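You operate a simulated robot arm through the tools that you are given. There is no shell and no other tool. Be economical: measure what you need, move in short steps, check, and stop when the job is done.

You run a simulated two-armed robot. Do the job below in one go: nothing can be reset, and whatever is moved stays where it is left.

JOB
Wipe up the spill on the top of the end table with the grey rag there and put it back.

It is judged by the outcome, as a careful person would: the job done as asked, and still so three seconds after it is handed in. It fails if anything else is knocked over, pushed out of place, dropped, spilled or broken.

ROBOT AND FRAMES
Two 7-joint arms with two-finger parallel grippers on one trunk, on a base that drives. Base frame: it is fixed to the floor where the robot stands at the start and does not move with it; the origin is under the middle of the robot, x ahead of it, y to its left, z up; the surface under the hand at the start is at about z = 69.6. Readings come in cm, degrees, newtons and seconds.
The left shoulder is at the start at [5, 18.7, 98.5], the right one opposite. With the tool pointing down near the work surface each hand reaches from about 10 to 66 cm from the robot's upright axis, wherever it stands, measured 20 degrees to its own side. Payload 3.43 kg a hand.
The TCP of each hand is the grasp point between the finger pads, 3 cm short of the fingertips. In the tool frame z runs along the fingers and y along their closing line. Largest opening 9.4 cm; finger width 2.8, thickness 1; the body of the gripper, 5 by 9.6 cm, starts 5.5 cm behind the TCP.
Orientation is that of the tool frame in the base frame, as [roll, pitch, yaw] about the fixed x, y, z axes, in that order (R = Rz(yaw) Ry(pitch) Rx(roll)). With the fingers straight down and closing along the base's y, the tool's x points along the base's -x, its y along +y and its z along -z.

CONTROLS
- The arms move only by the tool drive_tool. It takes "left_increments", "right_increments" or both (then of equal length, played together; a hand with none holds still); each is a list of rows, each a list of 3 entries, a list of its own where there are three numbers: the turn, a rotation vector about the tool's x, y, z in degrees, then the shift along the tool's x, y, z in cm, then the closure, from 0 (fully open) to 1 (shut). In form: [[[ax, ay, az], [dx, dy, dz], claw], ...]. A call has 1 to 12 rows; each row shifts and turns the commanded pose from where the row before left it, along the tool's axes as they then stand. Each row takes 0.2 s and may step no farther than 5 cm and 8.6 degrees from the row before; otherwise, or with a gripper value out of range, the whole call is refused. Where a pose cannot be reached the arm comes as near as it can. A force on the tool above 40 N (or 10 N above the force at the start of the call, whichever is more), or a blocked arm, ends the call early, and 0.2 s more pass. The fingers move at their own pace (about 15.3 cm/s each) and stop on an object; they squeeze with about 44 N. The grip force told is the motor's: it shows also when the fingers shut on nothing. Time passes only in rows, and 0.2 s behind the last, so rows that do not move let the fingers close. It gives the time, the measured TCP pose, the force on the tool (base axes), the opening and the grip force at its end, in the units of the frame above (readings bear some noise), with the torque about the TCP (base axes, N m) and any sound that the robot's microphone picked up.
- Cameras (640 x 400 px; columns grow to the right, rows downward): "scene" is now at [14.35, -1.23, 114.48]; the picture's right is [-0.16, -0.99, 0.00], its down [-0.58, 0.10, -0.81] and it looks along [0.80, -0.13, -0.59] (base axes); focal length 274 px, centre (320, 200). "left" rides on the left gripper at [7.6, -1.4, -10.2] in its tool frame; the picture's right is [0.18, 0.98, 0.00], its down [-0.75, 0.14, -0.64] and it looks along [-0.63, 0.12, 0.77] (tool axes); focal length 243 px, centre (320, 200). "right" rides on the right gripper at [7.6, 1.4, -10.3] in its tool frame; the picture's right is [-0.18, 0.98, 0.00], its down [-0.75, -0.14, -0.64] and it looks along [-0.63, -0.12, 0.77] (tool axes); focal length 243 px, centre (320, 200). There is no depth. A picture from a camera that has moved, and an enlarged one, comes with that camera's place and axes in the base frame and with its lens.
- snapshot(camera): a new picture of that camera. No time passes.
- raise_lower(by): slides the trunk up (or, below 0, down) by that many cm; the arms and the scene camera ride with it, the base frame stays. It gives what a move gives, with no picture.
- base_move(legs): drives the robot by 1 to 6 legs, each [ahead, left, turn to the left] in cm, cm and degrees, along the robot's own axes; the way and the turn of a leg run together, so that a leg with both is an arc; at most 150 cm and 180 degrees a leg. The arms and the cameras ride along, it lands a little off, and it stops where it bumps. It gives what a move gives.
- turn_head(pan, tilt): turns the head with the scene camera to pan (to the left, within 80 degrees either way) and tilt (down, from -29 to 69), counted from straight ahead of the robot. It gives what a move gives.
- zoom(camera, box): a new picture of the part [left, top, right, bottom] of that camera's present view, enlarged. No time passes.
- close_job(): hands the job in; it is judged then, once.

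Go step by step. Nothing tells you exact positions but the pictures and the camera data: compare them with the known pose of the tool, close in by small moves and look again before you grip or let go. The budget is 120 turns and 88 pictures, counting those below and the enlarged ones. Unless the task says otherwise, let go and move clear before handing in, and close with one line.

The tools are called as a command line: name --argument value ..., lists and objects as JSON in quotes. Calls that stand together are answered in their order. drive_tool: Moves the arms, as the interface text tells. Its arguments: {"type":"object","properties":{"left_increments":{"type":"array","items":{"type":"array"}},"right_increments":{"type":"array","items":{"type":"array"}}},"required":[]} The other tools are called the same way: raise_lower (by) slides the trunk up or down; base_move (legs) drives the base; turn_head (pan, tilt) turns the head that bears the scene camera; snapshot (camera) takes a picture; zoom (camera, box) takes an enlarged picture of a part of a camera's view; close_job () hands the job in.

At the start:

```text
clock: 0.0
left_position: [45.89, 8.08, 90.52]
left_tcp_rot: [-180.0, 0.0, -179.9]
left_force: [0.6, 0.0, -0.3]
left_wrist_torque: [0.0, -0.01, 0.0]
left_gripper_width: 9.4
left_grip_force: 0.0
right_position: [42.25, -36.53, 88.49]
right_tcp_rot: [180.0, 0.1, 179.9]
right_force: [-0.3, -0.5, 0.2]
right_wrist_torque: [0.02, -0.01, 0.01]
right_gripper_width: 9.38
right_grip_force: 0.0
trunk travel left (down, up): [-20.0, 23.2]
robot x, y, heading: [-0.03, 0.12, -0.0]
head pan, tilt: [-9.3, 36.1]
```

scene: 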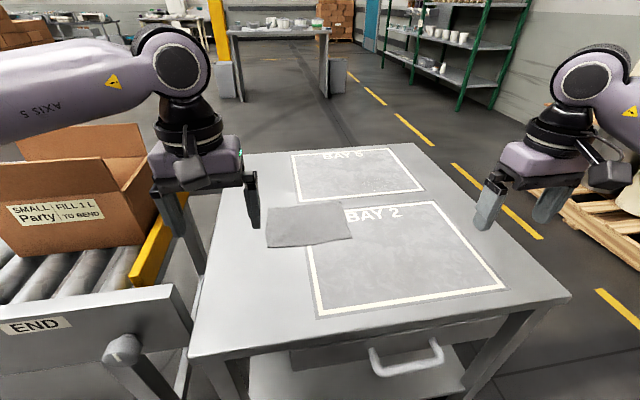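
right: 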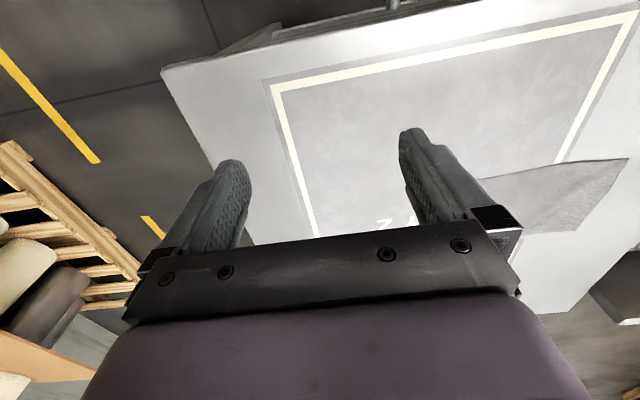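
left: 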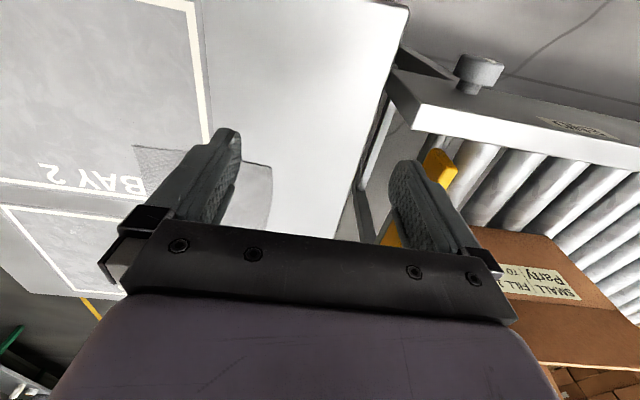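

The grey rag lies on the table in front; I don't clearly see the spill yet. I'll zoom in on the tabletop.

zoom --camera "scene" --box '[180, 140, 400, 360]'

zoom --camera "scene" --box '[360, 140, 580, 360]'

zoom --camera "scene" --box '[200, 0, 540, 140]'

```text
1.82 times, centred on (290, 250) of scene
camera zoom: at [14.35, -1.23, 114.48], right [-0.16, -0.99, 0.0], down [-0.58, 0.1, -0.81], along [0.8, -0.13, -0.59], focal length 498 px, centre (374, 109)
```

zoom: 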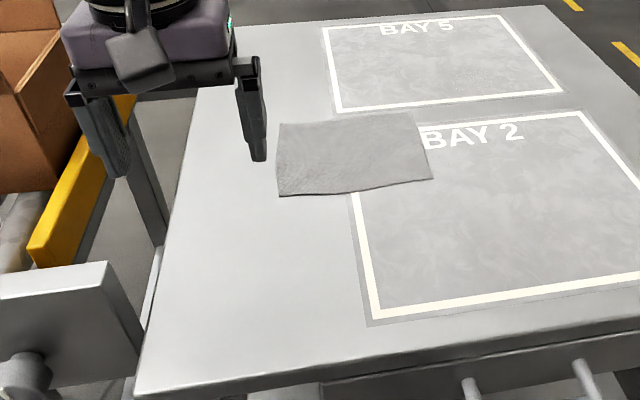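

```text
1.82 times, centred on (470, 250) of scene
camera zoom: at [14.35, -1.23, 114.48], right [-0.16, -0.99, 0.0], down [-0.58, 0.1, -0.81], along [0.8, -0.13, -0.59], focal length 498 px, centre (47, 109)
```

zoom: 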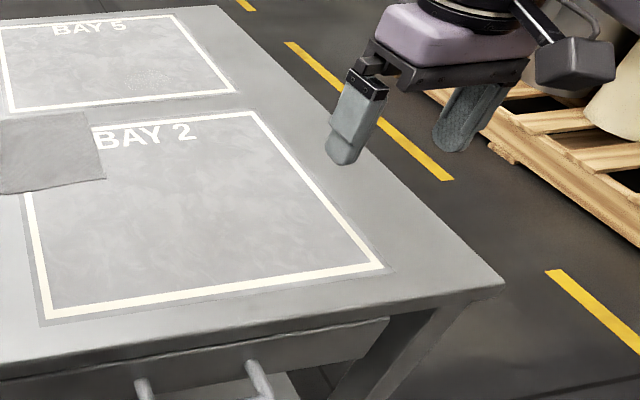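

```text
1.88 times, centred on (370, 70) of scene
camera zoom: at [14.35, -1.23, 114.48], right [-0.16, -0.99, 0.0], down [-0.58, 0.1, -0.81], along [0.8, -0.13, -0.59], focal length 516 px, centre (226, 445)
```

zoom: 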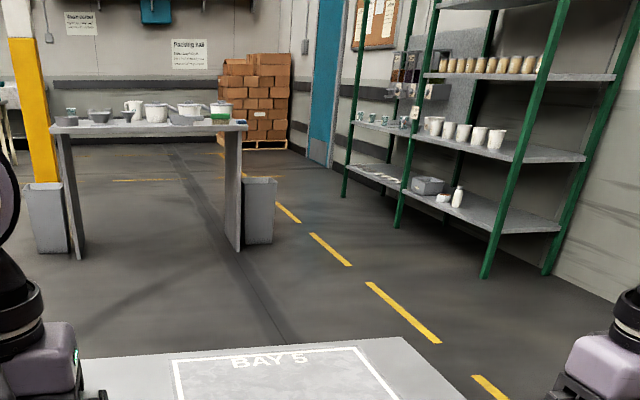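

There is a faint speckled patch inside BAY 5 that may be the spill. I'll look closer there and over BAY 2.

zoom --camera "scene" --box '[290, 145, 430, 215]'

zoom --camera "scene" --box '[300, 195, 510, 325]'

zoom --camera "left" --box '[0, 0, 300, 300]'

```text
4.57 times, centred on (360, 180) of scene
camera zoom: at [14.35, -1.23, 114.48], right [-0.16, -0.99, 0.0], down [-0.58, 0.1, -0.81], along [0.8, -0.13, -0.59], focal length 1252 px, centre (137, 291)
```

zoom: 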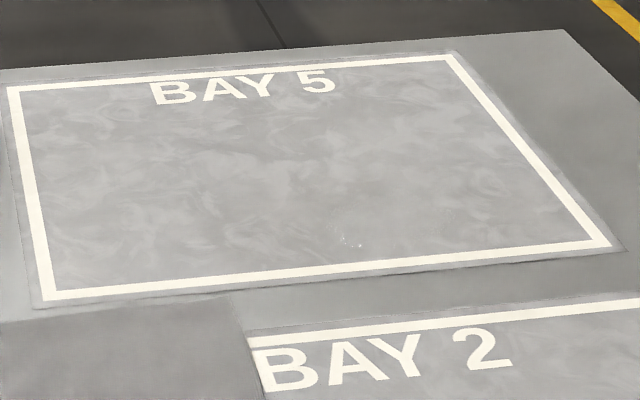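

```text
3.05 times, centred on (405, 260) of scene
camera zoom: at [14.35, -1.23, 114.48], right [-0.16, -0.99, 0.0], down [-0.58, 0.1, -0.81], along [0.8, -0.13, -0.59], focal length 834 px, centre (61, 17)
```

zoom: 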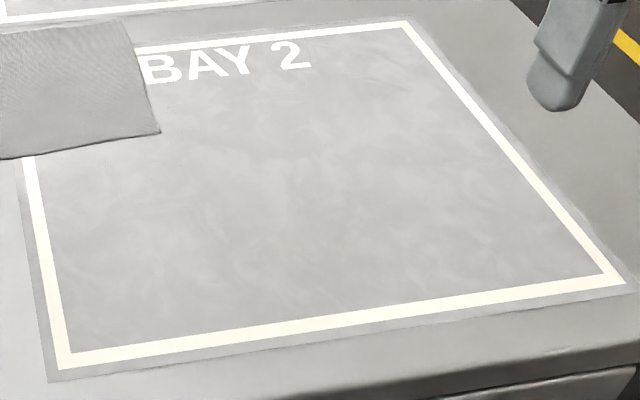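

```text
1.33 times, centred on (150, 150) of left
camera zoom: at [38.26, 6.65, 100.81], right [-0.19, 0.98, 0.0], down [0.75, 0.14, 0.64], along [0.63, 0.12, -0.77], focal length 324 px, centre (547, 267)
```

zoom: 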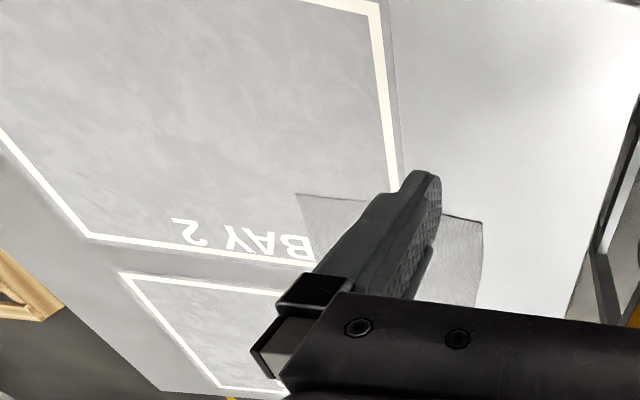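

The rag lies flat at about x 59–74, y −17–4. A glint in BAY 5 near (78, −25) could be a clear spill, so I'll bring the right-hand camera over it.

drive_tool --right_increments '[[[0, 0, 0], [-3.5, 2.3, -1.5], 0], [[0, 0, 0], [-3.5, 2.3, -1.5], 0], [[0, 0, 0], [-3.5, 2.3, -1.5], 0], [[0, 0, 0], [-3.5, 2.3, -1.5], 0], [[0, 0, 0], [-3.5, 2.3, -1.5], 0]]'

snapshot --camera "right"

turn_head --pan -5 --tilt 69

snapshot --camera "scene"

```text
clock: 1.2
left_position: [45.93, 8.17, 90.51]
left_tcp_rot: [-179.9, 0.0, -179.8]
left_force: [-0.3, -0.5, -0.3]
left_wrist_torque: [-0.02, 0.0, 0.02]
left_gripper_width: 9.38
left_grip_force: 0.0
right_position: [59.66, -24.86, 95.85]
right_tcp_rot: [-179.9, 0.0, -179.8]
right_force: [-0.1, 0.4, -0.1]
right_wrist_torque: [-0.02, 0.02, -0.01]
right_gripper_width: 9.41
right_grip_force: 0.0
trunk travel left (down, up): [-20.0, 23.2]
robot x, y, heading: [0.08, 0.24, 0.1]
head pan, tilt: [-9.3, 36.1]
```

```text
78 pictures are left
camera right: at [51.92, -23.54, 106.3], right [0.18, 0.98, 0.0], down [0.75, -0.14, 0.64], along [0.63, -0.12, -0.77], focal length 243 px, centre (320, 200)
```

right: 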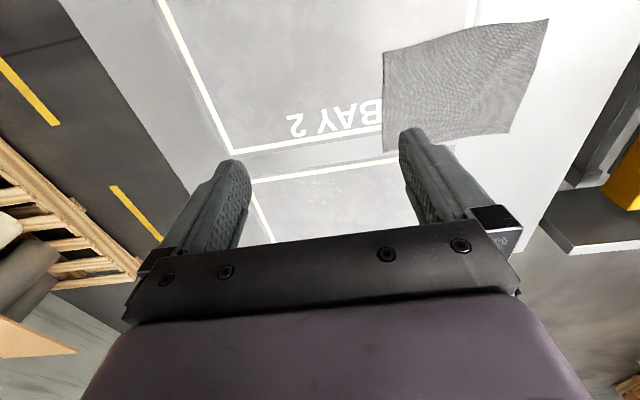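

```text
clock: 2.2
left_position: [45.95, 8.19, 90.44]
left_tcp_rot: [180.0, -0.1, -179.9]
left_force: [-0.7, 0.3, -0.8]
left_wrist_torque: [-0.01, 0.0, 0.0]
left_gripper_width: 9.4
left_grip_force: 0.0
right_position: [59.64, -25.03, 95.8]
right_tcp_rot: [-180.0, 0.0, 180.0]
right_force: [0.1, -0.3, 0.3]
right_wrist_torque: [-0.01, -0.02, -0.01]
right_gripper_width: 9.37
right_grip_force: 0.1
trunk travel left (down, up): [-20.0, 23.2]
robot x, y, heading: [-0.11, -0.26, 0.2]
head pan, tilt: [-5.0, 68.8]
```

```text
77 pictures are left
camera scene: at [11.3, -0.31, 110.29], right [-0.09, -1.0, 0.0], down [-0.93, 0.08, -0.36], along [0.36, -0.03, -0.93], focal length 274 px, centre (320, 200)
```

scene: 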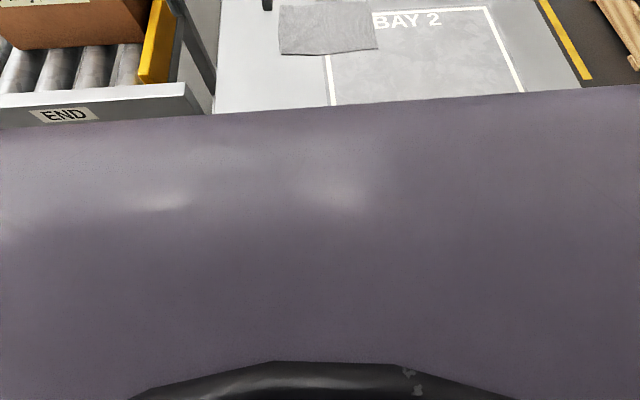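

Speckles are visible between the fingers in BAY 5. I'll zoom in to measure them.

zoom --camera "right" --box '[245, 140, 405, 240]'

zoom --camera "right" --box '[150, 0, 390, 150]'

turn_head --pan -10 --tilt 36

snapshot --camera "scene"

```text
4.00 times, centred on (325, 190) of right
camera zoom: at [51.9, -23.65, 106.25], right [0.18, 0.98, 0.0], down [0.75, -0.14, 0.64], along [0.63, -0.12, -0.77], focal length 970 px, centre (300, 240)
```

zoom: 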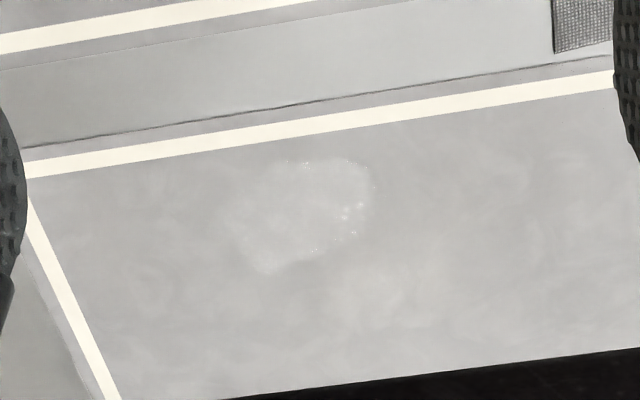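

```text
2.67 times, centred on (270, 75) of right
camera zoom: at [51.9, -23.65, 106.25], right [0.18, 0.98, 0.0], down [0.75, -0.14, 0.64], along [0.63, -0.12, -0.77], focal length 647 px, centre (453, 533)
```

zoom: 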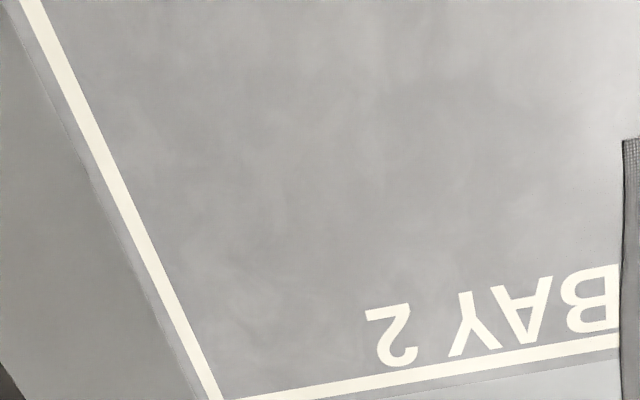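

```text
clock: 3.2
left_position: [45.85, 8.11, 90.58]
left_tcp_rot: [-179.9, 0.0, -179.9]
left_force: [0.2, 0.1, -0.3]
left_wrist_torque: [-0.01, 0.01, -0.02]
left_gripper_width: 9.4
left_grip_force: 0.0
right_position: [59.65, -25.09, 95.84]
right_tcp_rot: [-180.0, 0.0, -180.0]
right_force: [-0.6, 0.0, -0.2]
right_wrist_torque: [-0.02, -0.03, 0.03]
right_gripper_width: 9.41
right_grip_force: 0.1
trunk travel left (down, up): [-20.0, 23.2]
robot x, y, heading: [-0.18, -0.11, -0.0]
head pan, tilt: [-10.0, 36.0]
```

```text
74 pictures are left
camera scene: at [14.34, -1.34, 114.49], right [-0.17, -0.98, 0.0], down [-0.58, 0.1, -0.81], along [0.8, -0.14, -0.59], focal length 274 px, centre (320, 200)
```

scene: 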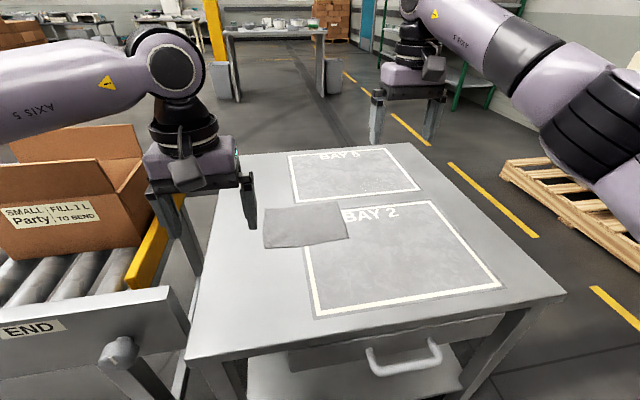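

The spill is a roughly 7×7 cm clear patch around (80.5, −28.7), which is beyond reach from here. I need to drive nearer, so I'll tilt the left-hand camera to check the clearance between the base and the table.

drive_tool --left_increments '[[[0, 0, 0], [4, 0, -3], 0], [[0, 8.5, 0], [4, 0, -2], 0], [[0, 8.5, 0], [0, 0, 0], 0], [[0, 8.5, 0], [0, 0, 0], 0], [[0, 8.5, 0], [0, 0, 0], 0], [[0, 8.5, 0], [0, 0, 0], 0], [[0, 8.5, 0], [0, 0, 0], 0], [[0, 8.5, 0], [0, 0, 0], 0]]'

snapshot --camera "left"

zoom --camera "scene" --box '[250, 190, 370, 260]'

```text
clock: 5.0
left_position: [38.07, 8.14, 95.56]
left_tcp_rot: [-179.6, -53.7, 179.8]
left_force: [-0.1, 1.1, 0.0]
left_wrist_torque: [0.0, 0.07, 0.01]
left_gripper_width: 9.41
left_grip_force: 0.1
left hand out of reach, approached as far as the arm can: row 8
right_position: [59.57, -24.83, 95.75]
right_tcp_rot: [-179.9, -0.2, -179.9]
right_force: [0.4, -0.7, 0.5]
right_wrist_torque: [-0.02, 0.02, 0.01]
right_gripper_width: 9.42
right_grip_force: 0.0
trunk travel left (down, up): [-20.0, 23.2]
robot x, y, heading: [0.21, 0.13, -0.3]
head pan, tilt: [-10.0, 36.0]
```

```text
73 pictures are left
camera left: at [41.76, 6.72, 107.69], right [-0.11, 0.98, 0.14], down [0.96, 0.14, -0.23], along [-0.25, 0.11, -0.96], focal length 243 px, centre (320, 200)
```

left: 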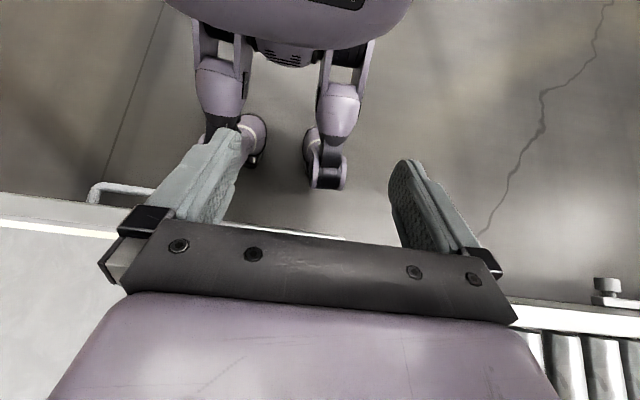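

```text
5.33 times, centred on (310, 225) of scene
camera zoom: at [14.44, -1.2, 114.48], right [-0.17, -0.98, 0.0], down [-0.58, 0.1, -0.81], along [0.8, -0.14, -0.59], focal length 1460 px, centre (373, 67)
```

zoom: 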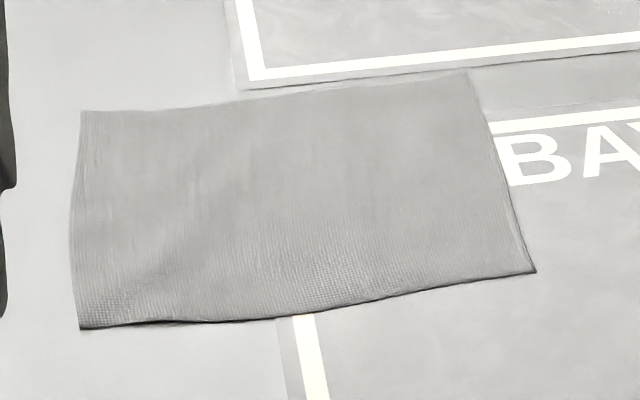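

The base wheels and torso clear the table: the wheel fronts are at about x 10 and the table's handle at about x 34. I'll straighten and tuck the left hand, then drive 22 cm ahead and 8 cm to the right.

drive_tool --left_increments '[[[0, -8.5, 0], [0, 0, 0], 0], [[0, -8.5, 0], [0, 0, 0], 0], [[0, -8.5, 0], [0, 0, 0], 0], [[0, -8.5, 0], [0, 0, 0], 0], [[0, -8.5, 0], [0, 0, 0], 0], [[0, -8.5, 0], [0, 0, 0], 0], [[0, -2.7, 0], [4, 2, 0], 0], [[0, 0, 0], [2, 4, -2], 0]]'

base_move --legs '[[0, -8, 0], [22, 0, 0]]'

snapshot --camera "scene"

snapshot --camera "right"

```text
clock: 6.8
left_position: [31.84, 14.06, 98.04]
left_tcp_rot: [-179.8, 0.0, -179.8]
left_force: [0.2, 0.1, -0.4]
left_wrist_torque: [-0.04, -0.03, 0.01]
left_gripper_width: 9.42
left_grip_force: 0.0
right_position: [59.61, -24.87, 95.79]
right_tcp_rot: [-179.9, -0.1, -179.9]
right_force: [0.3, 1.1, -0.2]
right_wrist_torque: [0.01, -0.03, 0.05]
right_gripper_width: 9.41
right_grip_force: 0.1
trunk travel left (down, up): [-20.0, 23.2]
robot x, y, heading: [-0.04, 0.08, 0.2]
head pan, tilt: [-10.0, 36.0]
```

```text
clock: 8.9
left_position: [38.92, 6.09, 97.86]
left_tcp_rot: [180.0, -0.2, -179.9]
left_force: [-0.1, -1.0, -0.8]
left_wrist_torque: [-0.04, 0.03, -0.02]
left_gripper_width: 9.38
left_grip_force: 0.0
right_position: [66.3, -33.1, 95.65]
right_tcp_rot: [-180.0, -0.3, 179.8]
right_force: [-0.2, -0.5, -0.2]
right_wrist_torque: [0.0, 0.02, -0.03]
right_gripper_width: 9.39
right_grip_force: 0.0
trunk travel left (down, up): [-20.0, 23.2]
robot x, y, heading: [6.99, -7.82, -0.1]
head pan, tilt: [-10.0, 36.0]
stopped in leg 2: the robot was blocked; the commanded pose is now the measured one
```

```text
71 pictures are left
camera scene: at [21.27, -9.33, 114.49], right [-0.18, -0.98, 0.0], down [-0.58, 0.1, -0.81], along [0.8, -0.14, -0.59], focal length 274 px, centre (320, 200)
```

scene: 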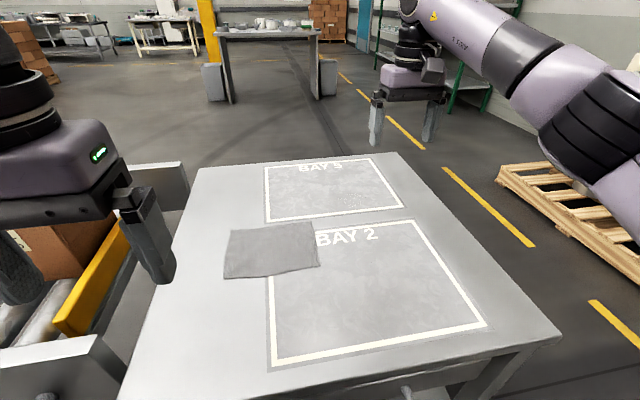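

```text
70 pictures are left
camera right: at [58.81, -31.77, 106.03], right [0.19, 0.98, 0.0], down [0.76, -0.14, 0.64], along [0.63, -0.12, -0.77], focal length 243 px, centre (320, 200)
```

right: 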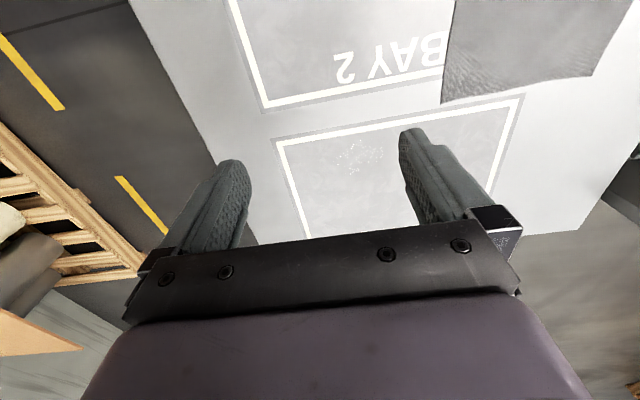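

The base stopped at x 7, apparently against the table's outline; the table did not move. The spill estimate still holds at about (80, −29). I'll test whether the right arm, tilted 30° outward, reaches over the spill from here.

drive_tool --right_increments '[[[0, -7.5, 0], [0, 0, 0], 0], [[0, -7.5, 0], [0, 0, 0], 0], [[0, -7.5, 0], [0, 0, 0], 0], [[0, -7.5, 0], [0, 0, 0], 0], [[0, 0, 0], [-1.15, 0.68, 3.95], 0], [[0, 0, 0], [-1.15, 0.68, 3.95], 0], [[0, 0, 0], [-1.15, 0.68, 3.95], 0], [[0, 0, 0], [-1.15, 0.68, 3.95], 0], [[0, 0, 0], [-1.15, 0.68, 3.95], 0], [[0, 0, 0], [0, 0, 0], 0]]'

snapshot --camera "scene"

snapshot --camera "right"

```text
clock: 11.1
left_position: [38.97, 6.02, 97.93]
left_tcp_rot: [180.0, -0.2, 180.0]
left_force: [-0.4, -0.1, 0.4]
left_wrist_torque: [-0.02, 0.02, 0.0]
left_gripper_width: 9.41
left_grip_force: 0.1
right_position: [79.55, -30.05, 82.96]
right_tcp_rot: [-179.9, 29.8, 179.9]
right_force: [-0.4, -1.0, -0.9]
right_wrist_torque: [0.0, -0.01, -0.03]
right_gripper_width: 9.41
right_grip_force: 0.1
right hand out of reach, approached as far as the arm can: row 9
trunk travel left (down, up): [-20.0, 23.2]
robot x, y, heading: [6.94, -7.7, -0.1]
head pan, tilt: [-10.0, 36.0]
```

```text
69 pictures are left
camera scene: at [21.24, -9.32, 114.5], right [-0.18, -0.98, 0.0], down [-0.58, 0.1, -0.81], along [0.8, -0.14, -0.59], focal length 274 px, centre (320, 200)
```

scene: 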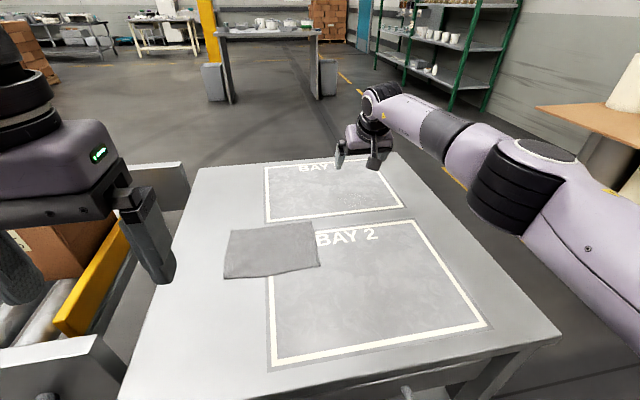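

```text
68 pictures are left
camera right: at [67.74, -28.63, 88.26], right [0.16, 0.98, 0.09], down [0.33, -0.14, 0.93], along [0.93, -0.12, -0.35], focal length 243 px, centre (320, 200)
```

right: 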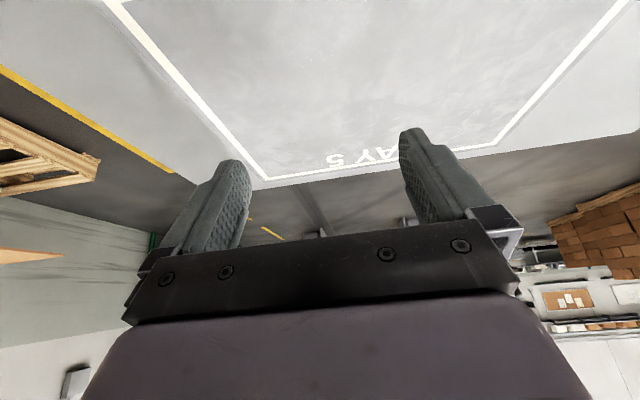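

With tilt the hand only just reaches the near part of the spill, so wiping from the front would be marginal. My plan is to pick up the rag from here, then drive round to the table's right side to wipe. First I'll bring the right hand above the rag.

drive_tool --right_increments '[[[0, 0, 0], [1.15, -0.68, -3.95], 0], [[0, 0, 0], [1.15, -0.68, -3.95], 0], [[0, 0, 0], [1.15, -0.68, -3.95], 0], [[0, 0, 0], [1.15, -0.68, -3.95], 0], [[0, 7.5, 0], [0, 4.4, 0], 0], [[0, 7.5, 0], [0, 4.4, 0], 0], [[0, 7.5, 0], [0, 4.4, 0], 0], [[0, 7.5, 0], [0, 4.4, 0], 0], [[0, 0, 0], [0, 4.4, 2], 0.3], [[0, 0, 0], [0, 4.4, 2], 0.3]]'

snapshot --camera "right"

snapshot --camera "scene"

```text
clock: 13.3
left_position: [39.01, 6.18, 97.96]
left_tcp_rot: [180.0, -0.3, 179.9]
left_force: [0.0, 0.7, -1.3]
left_wrist_torque: [0.05, 0.01, 0.0]
left_gripper_width: 9.39
left_grip_force: 0.0
right_position: [63.96, -8.56, 88.95]
right_tcp_rot: [-179.9, -0.4, 179.7]
right_force: [0.2, -0.6, -0.6]
right_wrist_torque: [0.03, -0.02, -0.01]
right_gripper_width: 6.57
right_grip_force: 0.0
right hand out of reach, approached as far as the arm can: row 8, 9, 10
trunk travel left (down, up): [-20.0, 23.2]
robot x, y, heading: [7.02, -7.95, 0.0]
head pan, tilt: [-10.0, 36.0]
```

```text
67 pictures are left
camera right: at [56.39, -7.24, 99.39], right [0.19, 0.98, 0.0], down [0.76, -0.14, 0.64], along [0.63, -0.12, -0.77], focal length 243 px, centre (320, 200)
```

right: 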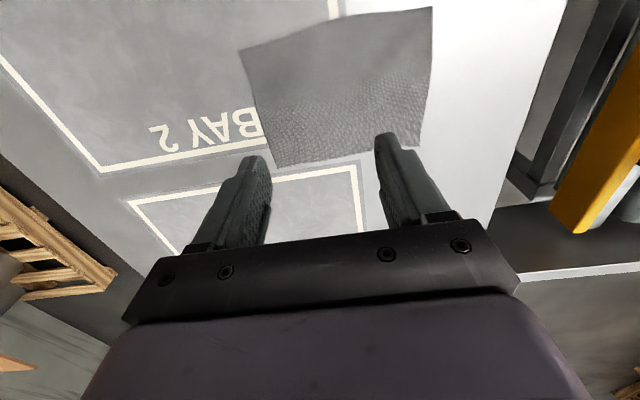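

```text
66 pictures are left
camera scene: at [21.24, -9.33, 114.5], right [-0.18, -0.98, 0.0], down [-0.58, 0.1, -0.81], along [0.8, -0.14, -0.59], focal length 274 px, centre (320, 200)
```

scene: 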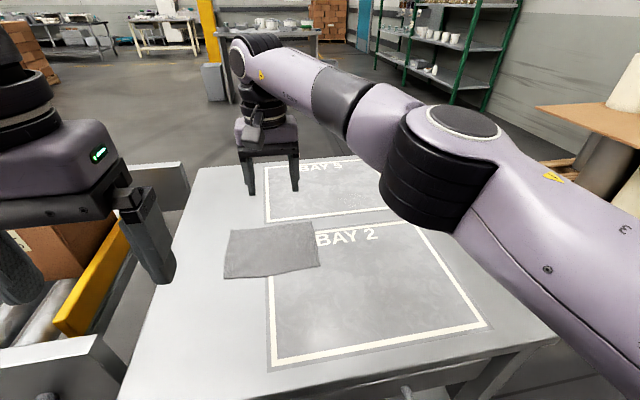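

The rag spans x 59–74, y −17–3. I'll lower the right hand over its middle, stopping a few centimetres above the cloth.

drive_tool --right_increments '[[[0, 0, 0], [2.9, -0.5, 3], 0.35], [[0, 0, 0], [2.9, -0.5, 3], 0.35], [[0, 0, 0], [0, 0, 3.5], 0.35], [[0, 0, 0], [0, 0, 3], 0.35]]'

snapshot --camera "right"

```text
clock: 14.3
left_position: [38.9, 6.05, 97.86]
left_tcp_rot: [180.0, -0.2, -180.0]
left_force: [-0.1, -0.1, 0.3]
left_wrist_torque: [-0.04, 0.01, -0.03]
left_gripper_width: 9.42
left_grip_force: 0.1
right_position: [58.13, -9.69, 76.52]
right_tcp_rot: [180.0, -0.2, 179.7]
right_force: [0.6, 0.1, -0.2]
right_wrist_torque: [0.0, 0.02, 0.02]
right_gripper_width: 6.1
right_grip_force: 0.0
trunk travel left (down, up): [-20.0, 23.2]
robot x, y, heading: [6.97, -7.86, -0.2]
head pan, tilt: [-10.0, 36.0]
```

```text
65 pictures are left
camera right: at [50.6, -8.36, 86.95], right [0.19, 0.98, 0.0], down [0.76, -0.14, 0.64], along [0.63, -0.12, -0.77], focal length 243 px, centre (320, 200)
```

right: 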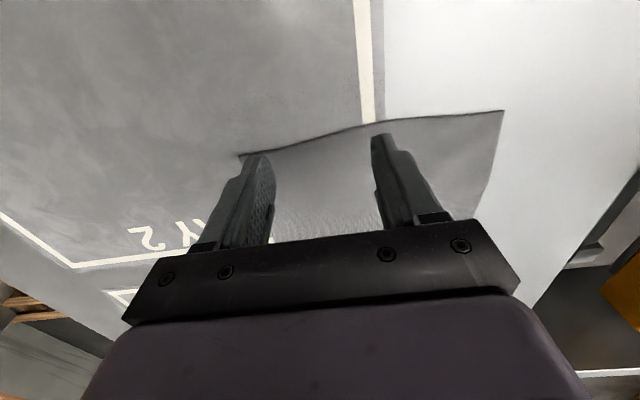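

The commanded pose had snapped to the reached one, so the hand is at (58, −9.7). I'll shift it 6 cm ahead and 3 cm to the left, then lower it gently until it touches.

drive_tool --right_increments '[[[0, 0, 0], [-3, 1.5, 0], 0.35], [[0, 0, 0], [-3, 1.5, 0], 0.35], [[0, 0, 0], [0, 0, 2.5], 0.35], [[0, 0, 0], [0, 0, 0.7], 0.35], [[0, 0, 0], [0, 0, 0.5], 0.35], [[0, 0, 0], [0, 0, 0], 0.35]]'

snapshot --camera "right"

```text
clock: 15.9
left_position: [38.97, 6.05, 97.99]
left_tcp_rot: [-179.9, -0.2, -179.9]
left_force: [-0.4, 0.8, -0.7]
left_wrist_torque: [0.01, 0.03, 0.02]
left_gripper_width: 9.4
left_grip_force: 0.0
right_position: [65.35, -9.66, 73.58]
right_tcp_rot: [-179.8, 0.1, 176.7]
right_force: [-1.2, 0.2, 0.4]
right_wrist_torque: [0.02, -0.01, 0.03]
right_gripper_width: 6.11
right_grip_force: 0.1
right hand out of reach, approached as far as the arm can: row 4
trunk travel left (down, up): [-20.0, 23.2]
robot x, y, heading: [7.05, -7.96, -0.3]
head pan, tilt: [-10.0, 36.0]
stopped in row 6 (right hand): the arm was blocked; the commanded pose is now the measured one
```

```text
64 pictures are left
camera right: at [57.77, -7.92, 83.97], right [0.24, 0.97, 0.0], down [0.74, -0.18, 0.64], along [0.62, -0.16, -0.76], focal length 243 px, centre (320, 200)
```

right: 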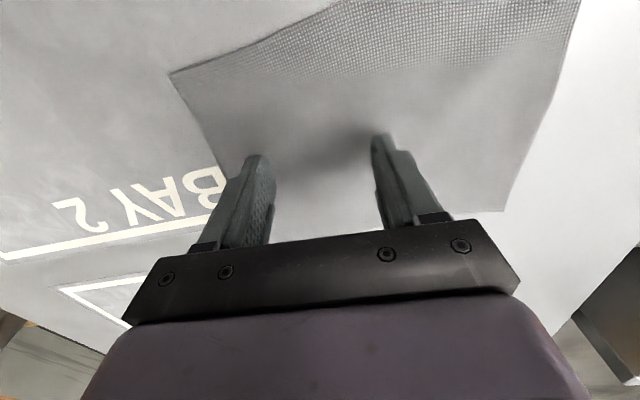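

The arm is at its reach limit, still about 1 cm above the cloth. I'll pull back 3 cm and press down.

drive_tool --right_increments '[[[0, 0, 0], [3, 1, 0], 0.35], [[0, 0, 0], [0, 0, 0.5], 0.35], [[0, 0, 0], [0, 0, 0.4], 0.35], [[0, 0, 0], [0, 0, 0.3], 0.35], [[0, 0, 0], [0, 0, 0.3], 0.35], [[0, 0, 0], [0, 0, 0], 0.35]]'

```text
clock: 17.4
left_position: [38.8, 6.03, 97.89]
left_tcp_rot: [180.0, -0.2, -179.8]
left_force: [0.7, 0.0, 1.1]
left_wrist_torque: [0.01, 0.02, -0.05]
left_gripper_width: 9.4
left_grip_force: 0.0
right_position: [62.51, -8.11, 72.8]
right_tcp_rot: [-179.9, 0.7, 176.8]
right_force: [-0.5, -0.2, 14.8]
right_wrist_torque: [-0.08, 0.15, -0.03]
right_gripper_width: 6.08
right_grip_force: 0.1
trunk travel left (down, up): [-20.0, 23.2]
robot x, y, heading: [6.91, -7.96, -0.3]
head pan, tilt: [-10.0, 36.0]
stopped in row 6 (right hand): the force on the tool passed its limit at 40 N (the readings are from after the stop); the commanded pose is now the measured one
```

Contact came at TCP z 72.8 with about 15 N of pressure. Now I'll close to gather the cloth.

drive_tool --right_increments '[[[0, 0, 0], [0, 0, 0], 0.6], [[0, 0, 0], [0, 0, 0], 0.8], [[0, 0, 0], [0, 0, 0], 1], [[0, 0, 0], [0, 0, 0], 1], [[0, 0, 0], [0, 0, 0], 1]]'

snapshot --camera "right"

```text
clock: 18.6
left_position: [38.76, 6.09, 98.0]
left_tcp_rot: [180.0, -0.1, -180.0]
left_force: [-0.3, 0.2, 0.6]
left_wrist_torque: [-0.04, 0.0, -0.03]
left_gripper_width: 9.39
left_grip_force: 0.1
right_position: [62.5, -8.15, 72.75]
right_tcp_rot: [180.0, 0.7, 177.1]
right_force: [-0.9, 2.6, 23.9]
right_wrist_torque: [0.07, 0.11, -0.07]
right_gripper_width: 0.27
right_grip_force: 37.4
trunk travel left (down, up): [-20.0, 23.2]
robot x, y, heading: [6.82, -8.26, 0.1]
head pan, tilt: [-10.0, 36.0]
```

```text
63 pictures are left
camera right: at [54.74, -6.48, 83.06], right [0.24, 0.97, 0.0], down [0.74, -0.18, 0.65], along [0.63, -0.15, -0.76], focal length 243 px, centre (320, 200)
```

right: 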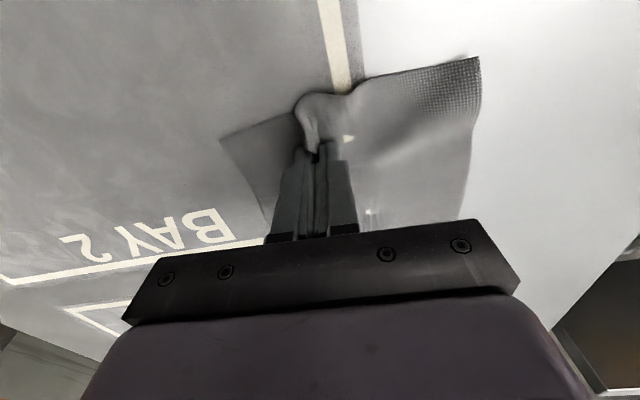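

The cloth folded up between the fingers (0.27 cm opening, 37 N grip). I'll lift and check.

drive_tool --right_increments '[[[0, 0, 0], [0, 0, -2], 1], [[0, 0, 0], [0, 0, -3], 1], [[0, 0, 0], [1, 0, -4], 1], [[0, 0, 0], [1, 0, -4], 1], [[0, 0, 0], [1, 0, -4], 1], [[0, 0, 0], [1, 0, -4], 1], [[0, 0, 0], [1, 0, -4], 1]]'

snapshot --camera "scene"

snapshot --camera "right"

```text
clock: 20.2
left_position: [38.88, 6.01, 97.77]
left_tcp_rot: [179.9, -0.2, -180.0]
left_force: [-0.3, 0.5, -1.0]
left_wrist_torque: [-0.01, 0.02, -0.04]
left_gripper_width: 9.4
left_grip_force: 0.0
right_position: [57.05, -7.79, 97.34]
right_tcp_rot: [-179.9, 0.3, 176.9]
right_force: [0.2, -0.5, -0.6]
right_wrist_torque: [-0.04, 0.01, 0.0]
right_gripper_width: 0.28
right_grip_force: 37.7
trunk travel left (down, up): [-20.0, 23.2]
robot x, y, heading: [6.96, -7.83, -0.1]
head pan, tilt: [-10.0, 36.0]
```

```text
62 pictures are left
camera scene: at [21.21, -9.33, 114.5], right [-0.18, -0.98, 0.0], down [-0.58, 0.1, -0.81], along [0.8, -0.14, -0.59], focal length 274 px, centre (320, 200)
```

scene: 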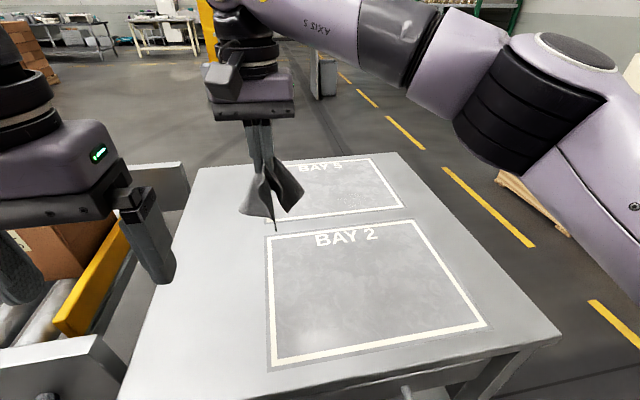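

```text
61 pictures are left
camera right: at [49.43, -6.01, 107.76], right [0.24, 0.97, 0.0], down [0.74, -0.18, 0.65], along [0.63, -0.15, -0.76], focal length 243 px, centre (320, 200)
```

right: 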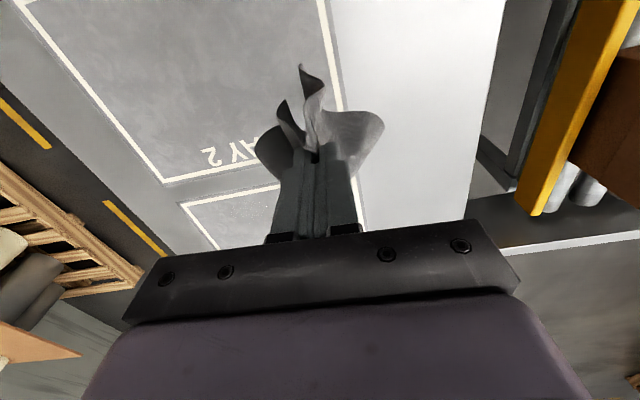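

The rag is held firmly by its middle. Before driving round, I'll look to the right for obstacles.

turn_head --pan -65 --tilt 40

snapshot --camera "scene"

```text
clock: 21.5
left_position: [38.97, 6.12, 97.86]
left_tcp_rot: [180.0, -0.3, -180.0]
left_force: [-0.3, -0.2, 0.6]
left_wrist_torque: [0.05, 0.02, 0.01]
left_gripper_width: 9.41
left_grip_force: 0.1
right_position: [57.16, -7.73, 97.34]
right_tcp_rot: [-179.9, 0.4, 176.9]
right_force: [0.4, 0.1, -0.2]
right_wrist_torque: [0.03, 0.01, 0.0]
right_gripper_width: 0.28
right_grip_force: 37.9
trunk travel left (down, up): [-20.0, 23.2]
robot x, y, heading: [6.71, -8.06, -0.3]
head pan, tilt: [-65.0, 40.0]
```

```text
60 pictures are left
camera scene: at [16.19, -15.5, 113.9], right [-0.91, -0.42, 0.0], down [-0.27, 0.58, -0.77], along [0.32, -0.7, -0.64], focal length 274 px, centre (320, 200)
```

scene: 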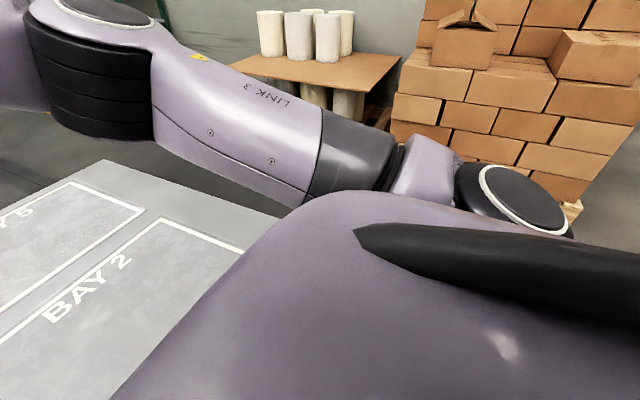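

The right side looks free out to about y −125, with stacked boxes beyond. I'll drive in stages, backing off and strafing partway first.

base_move --legs '[[-12, 0, 0], [0, -45, 0]]'

snapshot --camera "scene"

```text
clock: 26.8
left_position: [26.42, -39.15, 97.89]
left_tcp_rot: [180.0, -0.1, -179.8]
left_force: [-0.3, -0.3, -0.1]
left_wrist_torque: [0.01, 0.03, 0.02]
left_gripper_width: 9.36
left_grip_force: 0.0
right_position: [44.59, -52.97, 97.41]
right_tcp_rot: [-179.8, 0.5, 177.1]
right_force: [0.6, -0.5, 0.3]
right_wrist_torque: [0.0, -0.01, 0.01]
right_gripper_width: 0.29
right_grip_force: 37.8
trunk travel left (down, up): [-20.0, 23.2]
robot x, y, heading: [-6.0, -53.12, -0.3]
head pan, tilt: [-65.0, 40.0]
```

```text
59 pictures are left
camera scene: at [3.65, -60.7, 113.9], right [-0.91, -0.42, 0.0], down [-0.27, 0.58, -0.77], along [0.32, -0.69, -0.64], focal length 274 px, centre (320, 200)
```

scene: 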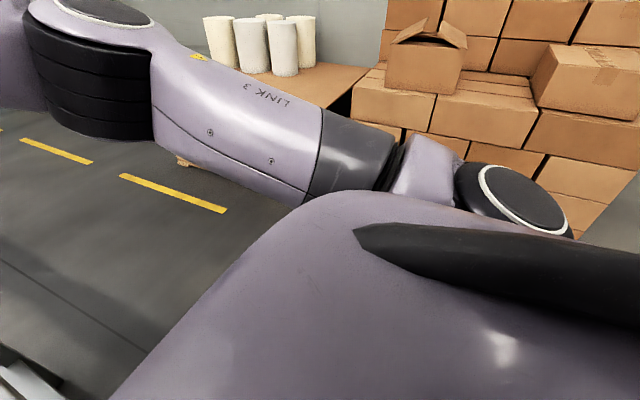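

The boxes are well away (over 1.5 m). I'll continue the strafe, go ahead and turn left to face the table's right side.

base_move --legs '[[0, -36, 0], [67, 0, 0], [0, 0, 90]]'

turn_head --pan -10 --tilt 40

snapshot --camera "scene"

```text
clock: 37.8
left_position: [49.05, -58.52, 97.9]
left_tcp_rot: [180.0, -0.2, -91.9]
left_force: [0.0, 0.2, 0.4]
left_wrist_torque: [0.0, 0.0, -0.02]
left_gripper_width: 9.4
left_grip_force: 0.1
right_position: [63.59, -41.01, 97.32]
right_tcp_rot: [-179.9, 0.4, -95.0]
right_force: [1.1, 0.1, 0.1]
right_wrist_torque: [0.03, 0.01, -0.04]
right_gripper_width: 0.29
right_grip_force: 37.6
trunk travel left (down, up): [-20.0, 23.2]
robot x, y, heading: [62.08, -91.11, 87.8]
head pan, tilt: [-65.0, 40.0]
```

```text
clock: 39.0
left_position: [49.13, -58.58, 97.91]
left_tcp_rot: [180.0, -0.2, -91.8]
left_force: [0.3, 0.1, 0.0]
left_wrist_torque: [-0.03, -0.02, -0.01]
left_gripper_width: 9.41
left_grip_force: 0.0
right_position: [63.57, -40.85, 97.34]
right_tcp_rot: [-179.9, 0.5, -95.0]
right_force: [-0.6, 0.5, -0.5]
right_wrist_torque: [-0.01, -0.02, -0.02]
right_gripper_width: 0.27
right_grip_force: 37.5
trunk travel left (down, up): [-20.0, 23.2]
robot x, y, heading: [61.98, -90.99, 87.8]
head pan, tilt: [-10.0, 40.0]
```

```text
58 pictures are left
camera scene: at [63.92, -76.76, 113.9], right [0.98, -0.21, 0.0], down [-0.14, -0.63, -0.77], along [0.16, 0.75, -0.64], focal length 274 px, centre (320, 200)
```

scene: 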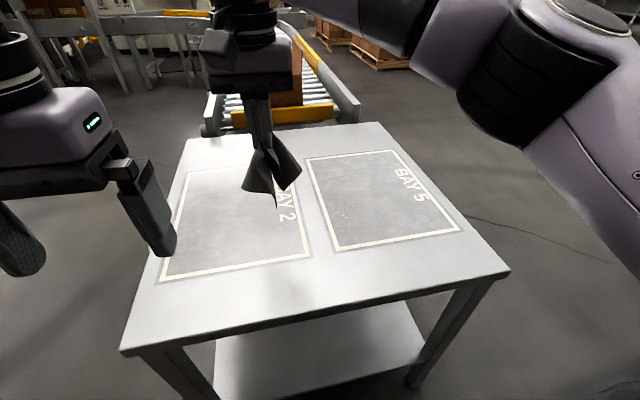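

The spill is seen at (80.3, −28.8) again, in agreement. I'll edge 5 cm closer and zoom in on the spill for a reference picture.

base_move --legs '[[5, 0, 0]]'

zoom --camera "scene" --box '[300, 140, 470, 260]'

```text
clock: 39.9
left_position: [49.33, -53.62, 98.01]
left_tcp_rot: [180.0, -0.2, -92.1]
left_force: [-0.9, -0.2, 0.8]
left_wrist_torque: [0.01, -0.01, -0.01]
left_gripper_width: 9.39
left_grip_force: 0.1
right_position: [63.75, -36.09, 97.3]
right_tcp_rot: [-179.9, 0.4, -95.2]
right_force: [-0.6, 0.9, -0.3]
right_wrist_torque: [0.02, -0.02, -0.02]
right_gripper_width: 0.28
right_grip_force: 37.4
trunk travel left (down, up): [-20.0, 23.2]
robot x, y, heading: [62.01, -85.83, 88.0]
head pan, tilt: [-10.0, 40.0]
```

```text
3.33 times, centred on (385, 200) of scene
camera zoom: at [64.11, -71.77, 113.89], right [0.98, -0.21, 0.0], down [-0.14, -0.63, -0.77], along [0.16, 0.75, -0.64], focal length 913 px, centre (103, 200)
```

zoom: 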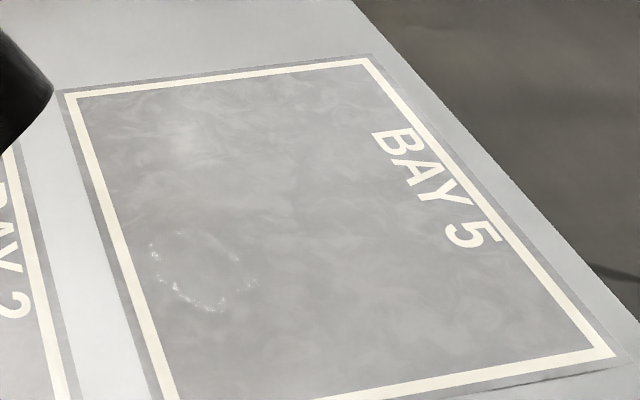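

The spill spans x 76.5–84, y −32.6–−25. I'll move the rag over its centre and lower it part way.

drive_tool --right_increments '[[[0, 0, 0], [-2.18, -3.95, 0], 1], [[0, 0, 0], [-2.18, -3.95, 0], 1], [[0, 0, 0], [-2.18, -3.95, 0], 1], [[0, 0, 0], [-2.18, -3.95, 0], 1], [[0, 0, 0], [0, 0, 4.5], 1], [[0, 0, 0], [0, 0, 4.5], 1], [[0, 0, 0], [0, 0, 4.5], 1], [[0, 0, 0], [0, 0, 4], 1]]'

snapshot --camera "scene"

snapshot --camera "right"

```text
clock: 41.7
left_position: [49.4, -53.61, 97.86]
left_tcp_rot: [-179.9, -0.2, -92.1]
left_force: [-0.9, -0.2, 0.1]
left_wrist_torque: [-0.05, 0.0, -0.02]
left_gripper_width: 9.4
left_grip_force: 0.1
right_position: [80.15, -28.52, 80.01]
right_tcp_rot: [-179.9, 0.4, -95.2]
right_force: [0.8, 0.3, -0.3]
right_wrist_torque: [0.01, 0.0, -0.02]
right_gripper_width: 0.27
right_grip_force: 37.8
trunk travel left (down, up): [-20.0, 23.2]
robot x, y, heading: [62.07, -86.06, 87.8]
head pan, tilt: [-10.0, 40.0]
```

```text
56 pictures are left
camera scene: at [64.12, -71.79, 113.9], right [0.98, -0.21, 0.0], down [-0.14, -0.63, -0.77], along [0.16, 0.75, -0.64], focal length 274 px, centre (320, 200)
```

scene: 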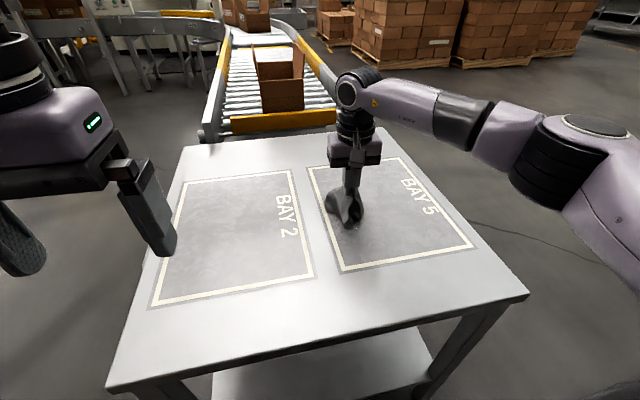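

```text
55 pictures are left
camera right: at [78.04, -36.12, 90.4], right [-0.96, 0.27, 0.0], down [0.21, 0.73, 0.65], along [0.17, 0.62, -0.76], focal length 243 px, centre (320, 200)
```

right: 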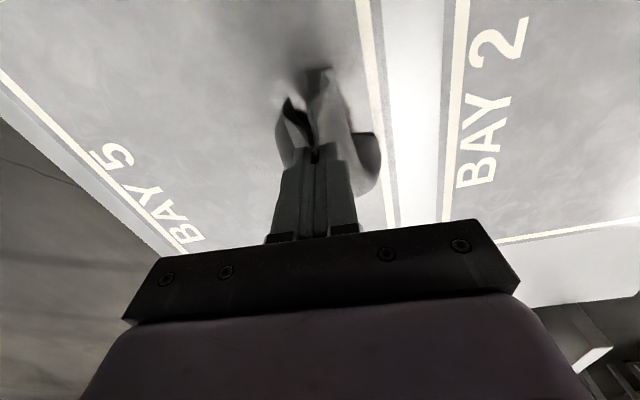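

The rag is on the spill. I'll lower it to press lightly.

drive_tool --right_increments '[[[0, 0, 0], [0, 0, 3], 1], [[0, 0, 0], [0, 0, 2.5], 1], [[0, 0, 0], [0, 0, 0.7], 1], [[0, 0, 0], [0, 0, 0.4], 1], [[0, 0, 0], [0, 0, 0], 1]]'

snapshot --camera "right"

zoom --camera "scene" --box '[280, 140, 450, 260]'

```text
clock: 42.9
left_position: [49.29, -53.65, 97.88]
left_tcp_rot: [-180.0, -0.2, -92.1]
left_force: [-0.4, -0.4, 0.7]
left_wrist_torque: [0.0, -0.03, -0.03]
left_gripper_width: 9.4
left_grip_force: 0.1
right_position: [80.14, -28.48, 73.45]
right_tcp_rot: [-180.0, 0.4, -95.1]
right_force: [-0.3, -1.0, 0.4]
right_wrist_torque: [0.01, 0.0, -0.05]
right_gripper_width: 0.29
right_grip_force: 37.6
trunk travel left (down, up): [-20.0, 23.2]
robot x, y, heading: [62.19, -86.37, 87.7]
head pan, tilt: [-10.0, 40.0]
```

```text
54 pictures are left
camera right: at [78.1, -36.18, 83.77], right [-0.96, 0.27, 0.0], down [0.21, 0.73, 0.65], along [0.18, 0.62, -0.76], focal length 243 px, centre (320, 200)
```

right: 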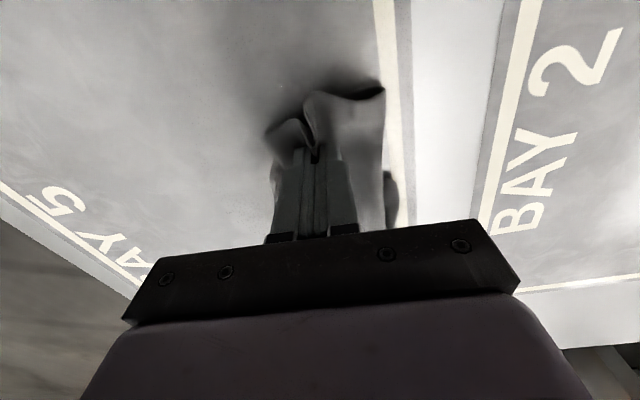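

```text
3.33 times, centred on (365, 200) of scene
camera zoom: at [64.11, -71.81, 113.9], right [0.98, -0.21, 0.0], down [-0.14, -0.63, -0.77], along [0.16, 0.75, -0.64], focal length 913 px, centre (170, 200)
```

zoom: 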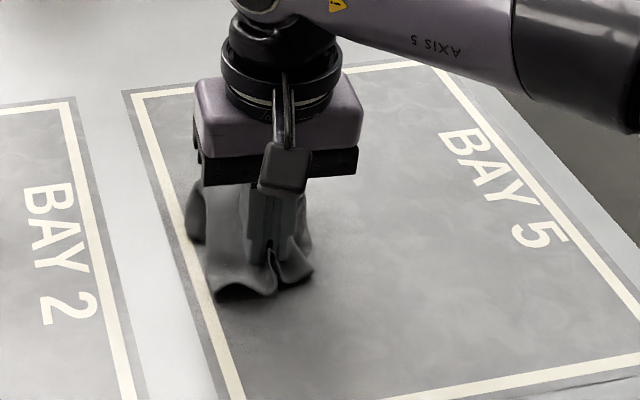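

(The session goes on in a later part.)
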